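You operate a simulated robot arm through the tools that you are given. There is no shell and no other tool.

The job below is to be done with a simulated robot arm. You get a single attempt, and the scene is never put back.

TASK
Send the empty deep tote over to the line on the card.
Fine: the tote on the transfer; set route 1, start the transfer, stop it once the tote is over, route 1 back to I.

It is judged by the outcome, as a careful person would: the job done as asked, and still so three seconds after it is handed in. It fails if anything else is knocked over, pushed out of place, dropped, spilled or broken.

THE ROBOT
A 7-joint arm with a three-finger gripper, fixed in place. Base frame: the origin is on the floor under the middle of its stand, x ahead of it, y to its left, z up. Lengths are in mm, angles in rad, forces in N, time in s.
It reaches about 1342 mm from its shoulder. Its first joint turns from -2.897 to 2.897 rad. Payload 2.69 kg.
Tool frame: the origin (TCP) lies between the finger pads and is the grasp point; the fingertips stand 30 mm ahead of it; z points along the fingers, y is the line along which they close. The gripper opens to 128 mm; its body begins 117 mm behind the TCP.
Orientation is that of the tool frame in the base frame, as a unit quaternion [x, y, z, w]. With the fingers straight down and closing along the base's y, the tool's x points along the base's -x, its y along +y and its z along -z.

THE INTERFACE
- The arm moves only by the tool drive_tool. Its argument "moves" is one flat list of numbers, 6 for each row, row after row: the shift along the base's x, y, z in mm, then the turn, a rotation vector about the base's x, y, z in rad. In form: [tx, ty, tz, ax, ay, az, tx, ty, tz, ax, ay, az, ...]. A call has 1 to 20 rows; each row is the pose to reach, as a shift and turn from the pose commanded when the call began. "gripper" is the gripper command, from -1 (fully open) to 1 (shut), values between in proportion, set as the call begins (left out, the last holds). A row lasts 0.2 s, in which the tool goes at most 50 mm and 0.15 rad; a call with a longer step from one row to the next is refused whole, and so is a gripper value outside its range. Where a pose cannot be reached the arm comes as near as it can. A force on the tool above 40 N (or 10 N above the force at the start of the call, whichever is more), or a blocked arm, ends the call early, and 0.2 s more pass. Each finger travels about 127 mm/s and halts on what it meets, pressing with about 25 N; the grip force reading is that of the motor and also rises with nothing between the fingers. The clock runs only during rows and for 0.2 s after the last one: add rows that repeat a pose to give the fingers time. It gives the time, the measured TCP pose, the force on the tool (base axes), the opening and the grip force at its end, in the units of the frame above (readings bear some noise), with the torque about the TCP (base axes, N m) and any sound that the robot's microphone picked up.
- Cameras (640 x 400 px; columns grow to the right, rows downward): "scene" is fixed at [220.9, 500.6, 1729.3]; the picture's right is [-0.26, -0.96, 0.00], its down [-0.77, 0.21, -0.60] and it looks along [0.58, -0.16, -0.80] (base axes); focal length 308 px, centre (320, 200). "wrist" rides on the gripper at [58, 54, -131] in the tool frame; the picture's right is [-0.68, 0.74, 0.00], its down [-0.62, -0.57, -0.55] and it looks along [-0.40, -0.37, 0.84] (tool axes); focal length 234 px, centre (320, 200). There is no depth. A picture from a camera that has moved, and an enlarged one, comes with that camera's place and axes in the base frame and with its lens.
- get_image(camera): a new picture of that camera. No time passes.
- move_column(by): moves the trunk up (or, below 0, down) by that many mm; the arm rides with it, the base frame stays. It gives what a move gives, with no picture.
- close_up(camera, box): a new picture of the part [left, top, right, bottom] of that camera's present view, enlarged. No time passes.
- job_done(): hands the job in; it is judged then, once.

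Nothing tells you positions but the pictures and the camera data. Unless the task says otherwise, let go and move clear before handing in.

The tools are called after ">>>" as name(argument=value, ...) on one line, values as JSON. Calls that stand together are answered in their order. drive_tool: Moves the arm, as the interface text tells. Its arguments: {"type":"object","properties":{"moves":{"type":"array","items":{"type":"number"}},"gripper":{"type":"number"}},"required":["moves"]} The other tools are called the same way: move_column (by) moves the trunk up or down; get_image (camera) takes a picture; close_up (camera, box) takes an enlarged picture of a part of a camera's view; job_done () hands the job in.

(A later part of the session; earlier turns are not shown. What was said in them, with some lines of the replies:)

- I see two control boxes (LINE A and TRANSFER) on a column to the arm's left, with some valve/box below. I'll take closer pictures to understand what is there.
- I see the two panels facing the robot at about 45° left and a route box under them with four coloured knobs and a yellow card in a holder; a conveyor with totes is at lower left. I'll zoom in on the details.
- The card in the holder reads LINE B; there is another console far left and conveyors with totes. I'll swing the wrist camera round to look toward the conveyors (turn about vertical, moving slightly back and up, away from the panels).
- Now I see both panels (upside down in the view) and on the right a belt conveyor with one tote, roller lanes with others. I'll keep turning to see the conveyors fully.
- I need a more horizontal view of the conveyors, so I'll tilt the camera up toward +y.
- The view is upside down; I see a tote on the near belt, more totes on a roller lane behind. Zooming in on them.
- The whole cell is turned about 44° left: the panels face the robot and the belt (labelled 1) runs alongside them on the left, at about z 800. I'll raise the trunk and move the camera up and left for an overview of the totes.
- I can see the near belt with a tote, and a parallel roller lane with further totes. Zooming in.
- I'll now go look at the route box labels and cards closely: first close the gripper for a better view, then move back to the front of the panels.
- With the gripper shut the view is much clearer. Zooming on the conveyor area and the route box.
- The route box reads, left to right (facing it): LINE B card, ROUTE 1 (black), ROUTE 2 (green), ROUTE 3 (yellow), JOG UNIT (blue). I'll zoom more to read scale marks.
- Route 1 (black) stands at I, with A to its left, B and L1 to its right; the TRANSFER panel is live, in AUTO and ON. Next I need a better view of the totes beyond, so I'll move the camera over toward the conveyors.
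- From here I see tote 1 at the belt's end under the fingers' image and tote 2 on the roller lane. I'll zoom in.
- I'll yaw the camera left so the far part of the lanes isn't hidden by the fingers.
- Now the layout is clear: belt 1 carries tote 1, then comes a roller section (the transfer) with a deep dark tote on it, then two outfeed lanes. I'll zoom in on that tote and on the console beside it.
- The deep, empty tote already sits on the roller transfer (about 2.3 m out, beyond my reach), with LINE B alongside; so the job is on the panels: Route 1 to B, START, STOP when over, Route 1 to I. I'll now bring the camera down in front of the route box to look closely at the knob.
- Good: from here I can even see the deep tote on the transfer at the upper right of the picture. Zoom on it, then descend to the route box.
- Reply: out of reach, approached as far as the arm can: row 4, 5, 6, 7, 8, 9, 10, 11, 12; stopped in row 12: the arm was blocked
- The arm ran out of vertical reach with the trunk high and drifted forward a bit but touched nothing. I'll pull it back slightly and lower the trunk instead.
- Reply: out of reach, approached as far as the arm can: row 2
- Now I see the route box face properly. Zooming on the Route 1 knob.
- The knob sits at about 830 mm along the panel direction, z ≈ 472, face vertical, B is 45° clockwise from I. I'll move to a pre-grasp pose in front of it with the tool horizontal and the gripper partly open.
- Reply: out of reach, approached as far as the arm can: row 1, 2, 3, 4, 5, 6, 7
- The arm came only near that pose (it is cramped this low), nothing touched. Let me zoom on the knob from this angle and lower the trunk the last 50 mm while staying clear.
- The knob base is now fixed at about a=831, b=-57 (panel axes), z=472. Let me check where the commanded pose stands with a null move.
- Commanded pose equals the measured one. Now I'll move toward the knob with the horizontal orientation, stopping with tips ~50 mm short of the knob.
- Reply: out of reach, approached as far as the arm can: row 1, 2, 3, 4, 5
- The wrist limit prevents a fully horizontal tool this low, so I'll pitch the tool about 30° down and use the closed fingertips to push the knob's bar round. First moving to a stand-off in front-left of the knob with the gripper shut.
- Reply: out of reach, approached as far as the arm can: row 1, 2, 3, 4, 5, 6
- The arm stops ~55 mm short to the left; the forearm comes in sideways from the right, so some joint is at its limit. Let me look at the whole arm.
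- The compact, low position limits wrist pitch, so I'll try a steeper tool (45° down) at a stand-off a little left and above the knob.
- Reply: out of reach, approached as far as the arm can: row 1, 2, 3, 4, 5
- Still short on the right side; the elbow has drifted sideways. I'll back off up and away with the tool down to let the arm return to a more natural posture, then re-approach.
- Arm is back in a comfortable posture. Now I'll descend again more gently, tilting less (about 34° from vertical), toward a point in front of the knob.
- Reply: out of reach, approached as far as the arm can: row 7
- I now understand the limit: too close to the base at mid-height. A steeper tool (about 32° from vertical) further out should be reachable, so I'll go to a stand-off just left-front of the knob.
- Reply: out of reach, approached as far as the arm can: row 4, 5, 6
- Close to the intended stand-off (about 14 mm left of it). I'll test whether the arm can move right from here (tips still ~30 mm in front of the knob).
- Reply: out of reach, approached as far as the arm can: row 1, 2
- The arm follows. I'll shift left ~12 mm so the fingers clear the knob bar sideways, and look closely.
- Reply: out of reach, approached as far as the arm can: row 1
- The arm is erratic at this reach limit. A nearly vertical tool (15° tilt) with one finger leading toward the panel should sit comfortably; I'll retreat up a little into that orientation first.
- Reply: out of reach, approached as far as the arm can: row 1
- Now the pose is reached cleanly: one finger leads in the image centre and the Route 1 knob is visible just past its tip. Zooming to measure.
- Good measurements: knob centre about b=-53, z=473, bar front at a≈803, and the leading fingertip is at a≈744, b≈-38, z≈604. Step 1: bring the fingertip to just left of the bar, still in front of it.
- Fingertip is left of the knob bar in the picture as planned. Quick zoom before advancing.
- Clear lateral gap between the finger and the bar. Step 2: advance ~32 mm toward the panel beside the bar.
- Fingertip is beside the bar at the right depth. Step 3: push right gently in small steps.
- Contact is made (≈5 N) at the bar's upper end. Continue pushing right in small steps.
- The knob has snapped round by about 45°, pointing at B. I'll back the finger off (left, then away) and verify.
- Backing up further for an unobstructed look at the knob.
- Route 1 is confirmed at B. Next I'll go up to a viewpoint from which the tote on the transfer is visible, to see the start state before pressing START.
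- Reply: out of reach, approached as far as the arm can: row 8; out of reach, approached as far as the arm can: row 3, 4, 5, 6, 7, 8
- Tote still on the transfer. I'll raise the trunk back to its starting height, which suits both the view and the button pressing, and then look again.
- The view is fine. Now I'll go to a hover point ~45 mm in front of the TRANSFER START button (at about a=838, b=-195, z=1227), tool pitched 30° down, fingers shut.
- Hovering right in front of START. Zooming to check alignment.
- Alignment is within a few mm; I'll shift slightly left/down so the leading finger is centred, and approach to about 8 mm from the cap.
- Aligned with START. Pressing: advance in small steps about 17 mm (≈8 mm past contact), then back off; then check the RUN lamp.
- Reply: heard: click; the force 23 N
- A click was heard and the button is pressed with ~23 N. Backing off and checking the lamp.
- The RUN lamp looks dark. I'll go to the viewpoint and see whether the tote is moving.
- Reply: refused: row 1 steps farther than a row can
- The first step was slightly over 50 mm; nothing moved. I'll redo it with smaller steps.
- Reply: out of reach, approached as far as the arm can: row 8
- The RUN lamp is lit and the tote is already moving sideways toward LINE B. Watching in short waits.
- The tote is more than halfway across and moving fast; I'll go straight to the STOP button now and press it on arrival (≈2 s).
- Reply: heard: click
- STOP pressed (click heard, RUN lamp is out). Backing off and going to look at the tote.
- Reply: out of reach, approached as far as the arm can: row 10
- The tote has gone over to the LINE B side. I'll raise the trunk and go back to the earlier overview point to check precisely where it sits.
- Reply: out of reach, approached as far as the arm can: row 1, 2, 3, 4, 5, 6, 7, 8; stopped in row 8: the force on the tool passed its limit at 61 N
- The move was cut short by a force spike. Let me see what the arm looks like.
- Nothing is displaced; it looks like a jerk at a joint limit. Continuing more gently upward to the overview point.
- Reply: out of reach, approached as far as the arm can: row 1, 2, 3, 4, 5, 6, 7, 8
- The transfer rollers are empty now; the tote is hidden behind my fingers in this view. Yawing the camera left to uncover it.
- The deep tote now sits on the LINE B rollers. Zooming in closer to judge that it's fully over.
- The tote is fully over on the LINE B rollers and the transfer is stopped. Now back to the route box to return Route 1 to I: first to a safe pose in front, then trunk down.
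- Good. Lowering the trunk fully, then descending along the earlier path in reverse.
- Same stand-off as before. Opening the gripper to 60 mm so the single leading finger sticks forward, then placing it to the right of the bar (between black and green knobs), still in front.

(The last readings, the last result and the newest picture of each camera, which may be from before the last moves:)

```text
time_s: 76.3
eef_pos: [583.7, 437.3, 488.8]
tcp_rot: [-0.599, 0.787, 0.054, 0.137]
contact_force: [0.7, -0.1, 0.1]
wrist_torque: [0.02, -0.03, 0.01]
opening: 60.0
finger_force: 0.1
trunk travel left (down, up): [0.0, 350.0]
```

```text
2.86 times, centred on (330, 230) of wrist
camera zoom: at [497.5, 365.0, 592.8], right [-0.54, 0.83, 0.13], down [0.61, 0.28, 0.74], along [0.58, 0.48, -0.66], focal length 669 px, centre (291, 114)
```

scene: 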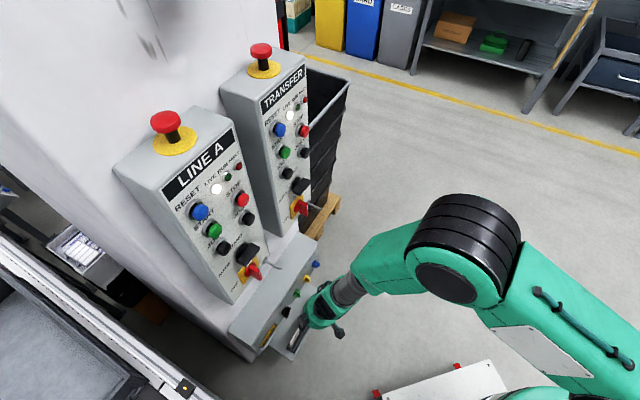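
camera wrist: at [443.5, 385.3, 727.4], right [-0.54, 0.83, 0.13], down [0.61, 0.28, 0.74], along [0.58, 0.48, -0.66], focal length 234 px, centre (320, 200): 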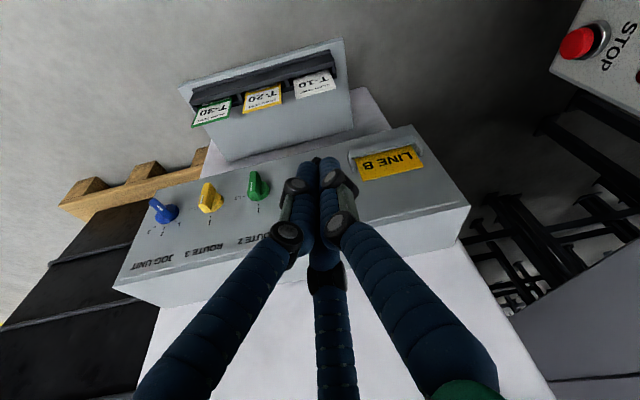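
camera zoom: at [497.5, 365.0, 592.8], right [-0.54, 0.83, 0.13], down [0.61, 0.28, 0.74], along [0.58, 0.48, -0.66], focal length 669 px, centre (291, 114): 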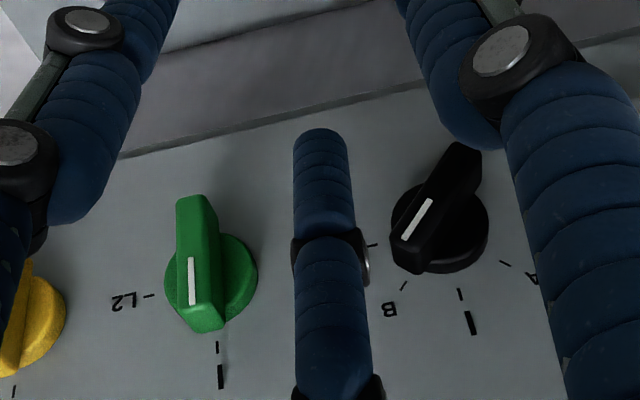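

The Route 1 knob is clearly at B and the finger is in the gap between green and black. Advancing 42 mm toward the panel.

>>> drive_tool(moves=[8, 7, 1, 0, 0, 0, 15, 15, 1, 0, 0, 0, 23, 22, 1, 0, 0, 0, 30, 29, 1, 0, 0, 0, 30, 29, 1, 0, 0, 0])

>>> close_up(camera="wrist", box=[250, 160, 410, 300])

```text
time_s: 77.5
eef_pos: [614.7, 465.7, 489.8]
tcp_rot: [-0.599, 0.787, 0.054, 0.136]
contact_force: [-0.3, 0.1, 0.0]
wrist_torque: [0.02, 0.0, 0.0]
opening: 60.1
finger_force: 0.0
trunk travel left (down, up): [0.0, 350.0]
```

```text
2.86 times, centred on (330, 230) of wrist
camera zoom: at [528.0, 394.4, 594.8], right [-0.54, 0.83, 0.13], down [0.61, 0.28, 0.74], along [0.58, 0.48, -0.66], focal length 669 px, centre (291, 114)
```

zoom: 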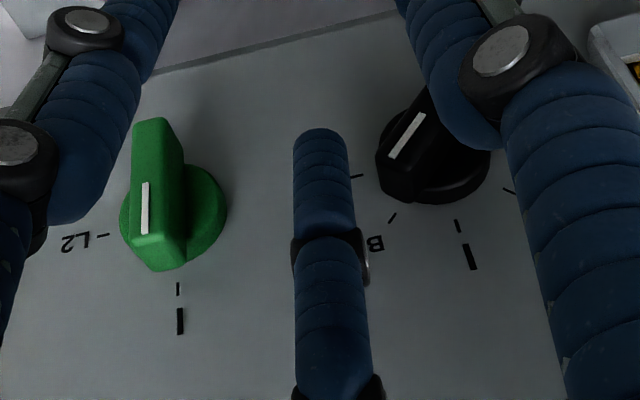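

In position to the right of the bar. Pushing left gently.

>>> drive_tool(moves=[-4, 4, 0, 0, 0, 0, -7, 7, 0, 0, 0, 0, -9, 10, 0, 0, 0, 0, -11, 12, 0, 0, 0, 0, -13, 13, 0, 0, 0, 0])

>>> close_up(camera="wrist", box=[250, 160, 410, 300])

```text
time_s: 78.7
eef_pos: [601.1, 480.5, 489.5]
tcp_rot: [-0.599, 0.787, 0.054, 0.138]
contact_force: [-0.5, 0.0, -0.3]
wrist_torque: [-0.03, 0.0, 0.0]
opening: 60.2
finger_force: 0.1
trunk travel left (down, up): [0.0, 350.0]
```

```text
2.86 times, centred on (330, 230) of wrist
camera zoom: at [515.0, 407.9, 594.3], right [-0.54, 0.83, 0.13], down [0.61, 0.28, 0.74], along [0.58, 0.48, -0.66], focal length 669 px, centre (291, 114)
```

zoom: 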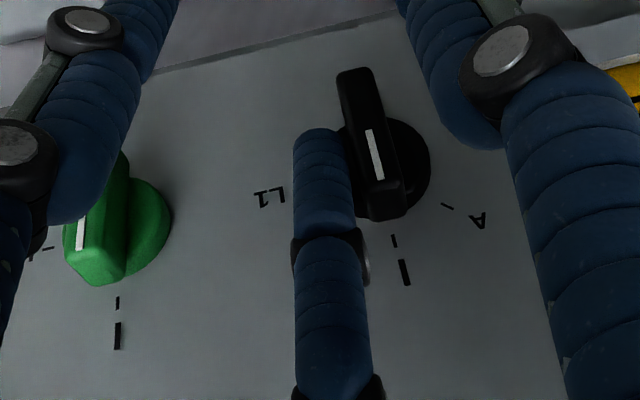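

The knob snapped back to I. Backing the finger off to the right, then away, and verifying.

>>> drive_tool(moves=[5, -5, 0, 0, 0, 0, 10, -10, 0, 0, 0, 0, -3, -23, 2, 0, 0, 0, -18, -37, 4, 0, 0, 0, -32, -51, 8, 0, 0, 0, -46, -64, 40, 0, 0, 0, -56, -62, 80, 0, 0, 0, -64, -45, 115, 0, 0, 0, -70, -26, 134, 0, 0, 0])

>>> close_up(camera="wrist", box=[230, 130, 390, 240])

>>> get_image(camera="wrist")

>>> get_image(camera="scene")

```text
time_s: 80.7
eef_pos: [532.1, 452.9, 624.1]
tcp_rot: [-0.597, 0.788, 0.053, 0.138]
contact_force: [0.3, -0.7, 0.3]
wrist_torque: [0.06, -0.02, 0.01]
opening: 60.2
finger_force: 0.0
trunk travel left (down, up): [0.0, 350.0]
```

```text
3.64 times, centred on (310, 185) of wrist
camera zoom: at [445.0, 380.7, 728.5], right [-0.54, 0.83, 0.13], down [0.61, 0.28, 0.74], along [0.58, 0.48, -0.66], focal length 852 px, centre (356, 254)
```

zoom: 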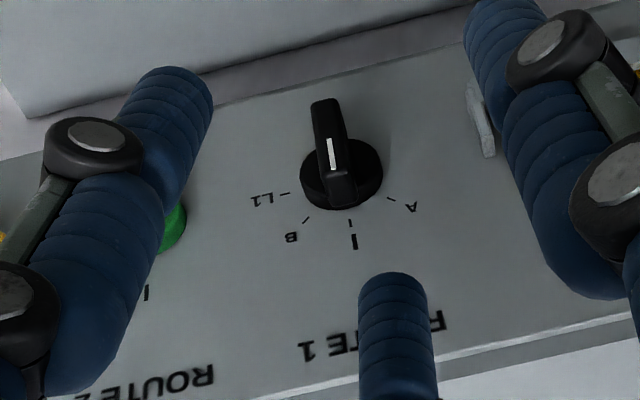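

```text
taken
camera wrist: at [445.0, 380.7, 728.5], right [-0.54, 0.83, 0.13], down [0.61, 0.28, 0.74], along [0.58, 0.48, -0.66], focal length 234 px, centre (320, 200)
```

wrist: 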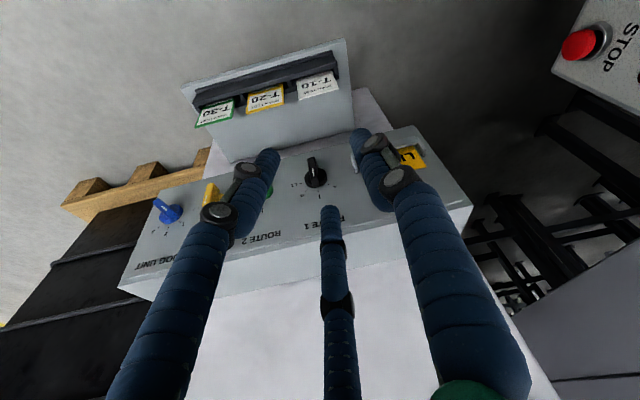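

```text
taken
```

scene: 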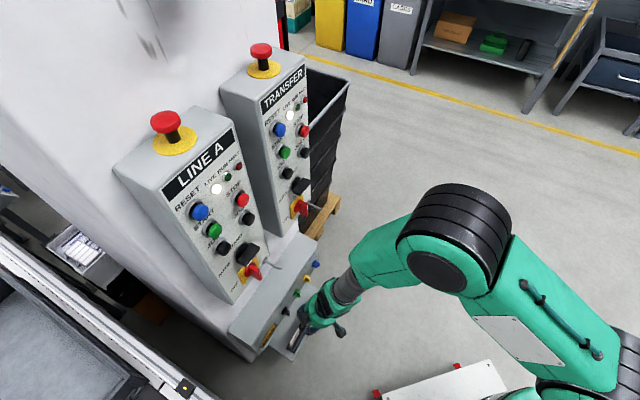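

Route 1 is back at I. Moving clear and making a final check of the lamps, knobs and tote.

>>> drive_tool(moves=[-20, -12, 40, 0, 0, 0, -40, -24, 80, 0, 0, 0, -57, -34, 120, 0, 0, 0, -72, -43, 161, 0, 0, 0, -86, -51, 203, 0, 0, 0, -98, -58, 245, 0, 0, 0, -108, -64, 280, 0, 0, 0], gripper=1)

>>> close_up(camera="scene", box=[230, 70, 330, 220])

>>> close_up(camera="scene", box=[230, 240, 340, 370])

>>> get_image(camera="wrist")

```text
time_s: 82.3
eef_pos: [423.9, 389.5, 904.2]
tcp_rot: [-0.599, 0.787, 0.054, 0.138]
contact_force: [0.0, -0.5, -1.1]
wrist_torque: [-0.01, 0.07, -0.02]
opening: 2.4
finger_force: 25.4
trunk travel left (down, up): [0.0, 350.0]
```

```text
2.67 times, centred on (280, 145) of scene
camera zoom: at [220.9, 500.6, 1729.3], right [-0.26, -0.96, 0.0], down [-0.77, 0.21, -0.6], along [0.58, -0.16, -0.8], focal length 822 px, centre (427, 347)
```

zoom: 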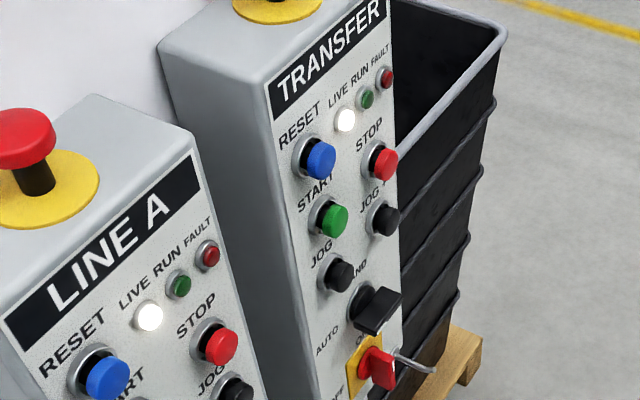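

```text
3.08 times, centred on (285, 305) of scene
camera zoom: at [220.9, 500.6, 1729.3], right [-0.26, -0.96, 0.0], down [-0.77, 0.21, -0.6], along [0.58, -0.16, -0.8], focal length 949 px, centre (428, -123)
```

zoom: 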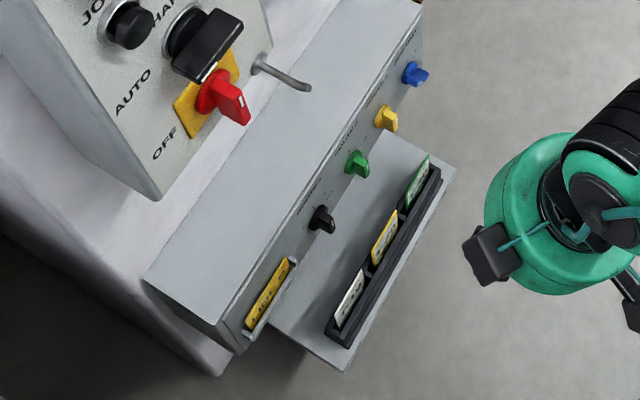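

```text
taken
camera wrist: at [337.3, 317.5, 1008.7], right [-0.54, 0.83, 0.13], down [0.61, 0.28, 0.74], along [0.58, 0.48, -0.66], focal length 234 px, centre (320, 200)
```

wrist: 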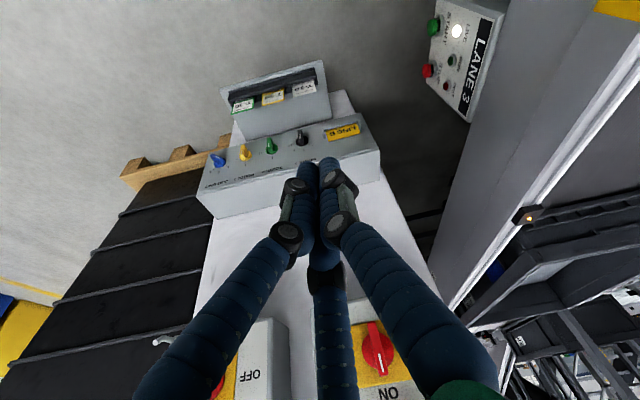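

Transfer is stopped (RUN dark), all knobs stand as at the start, cards in place. One last look at the tote from here.

>>> close_up(camera="wrist", box=[440, 200, 640, 400])

>>> close_up(camera="wrist", box=[190, 110, 380, 200])

```text
2.00 times, centred on (540, 300) of wrist
camera zoom: at [337.3, 317.5, 1008.7], right [-0.54, 0.83, 0.13], down [0.61, 0.28, 0.74], along [0.58, 0.48, -0.66], focal length 468 px, centre (-120, 0)
```

zoom: 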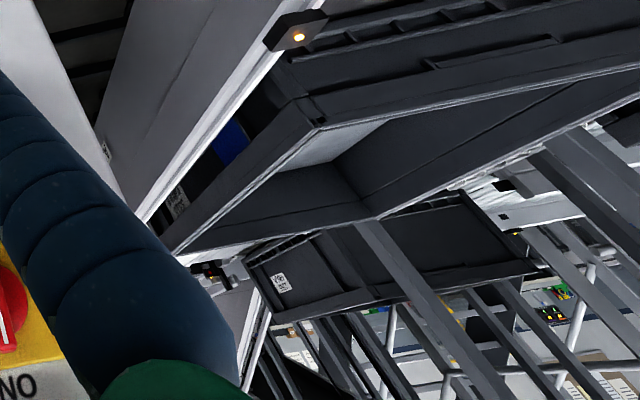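

```text
3.37 times, centred on (285, 155) of wrist
camera zoom: at [337.3, 317.5, 1008.7], right [-0.54, 0.83, 0.13], down [0.61, 0.28, 0.74], along [0.58, 0.48, -0.66], focal length 789 px, centre (438, 352)
```

zoom: 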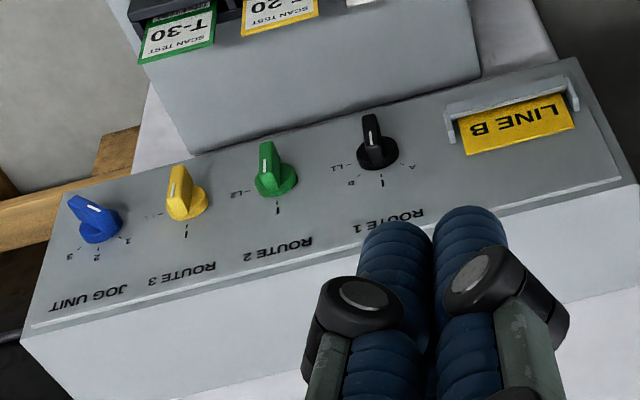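

The deep tote is standing on the LINE B side and the transfer is stopped. Route 1 is back at I, Routes 2 and 3 and JOG UNIT are unchanged, and the arm is clear of everything. Handing in.

>>> job_done()

```text
The job is handed in.
```

The empty deep tote is over on LINE B, the line named on the card, and I've handed the job in.

- **Tote:** it was already on the transfer, so I didn't have to move it there. It now sits fully on the LINE B rollers.
- **Transfer:** I set Route 1 to B and pressed START. I pressed STOP after the tote should have crossed, without a clear view of it at that moment. The RUN lamp is out, and I checked afterwards that the tote had crossed.
- **Route box:** Route 1 is back at I. Route 2, Route 3 and JOG UNIT are where they started, and the cards are in place.

One arm move after STOP was cut short by a 61 N force reading. I saw nothing touched or shifted, and it was most likely a jerk at a joint limit.
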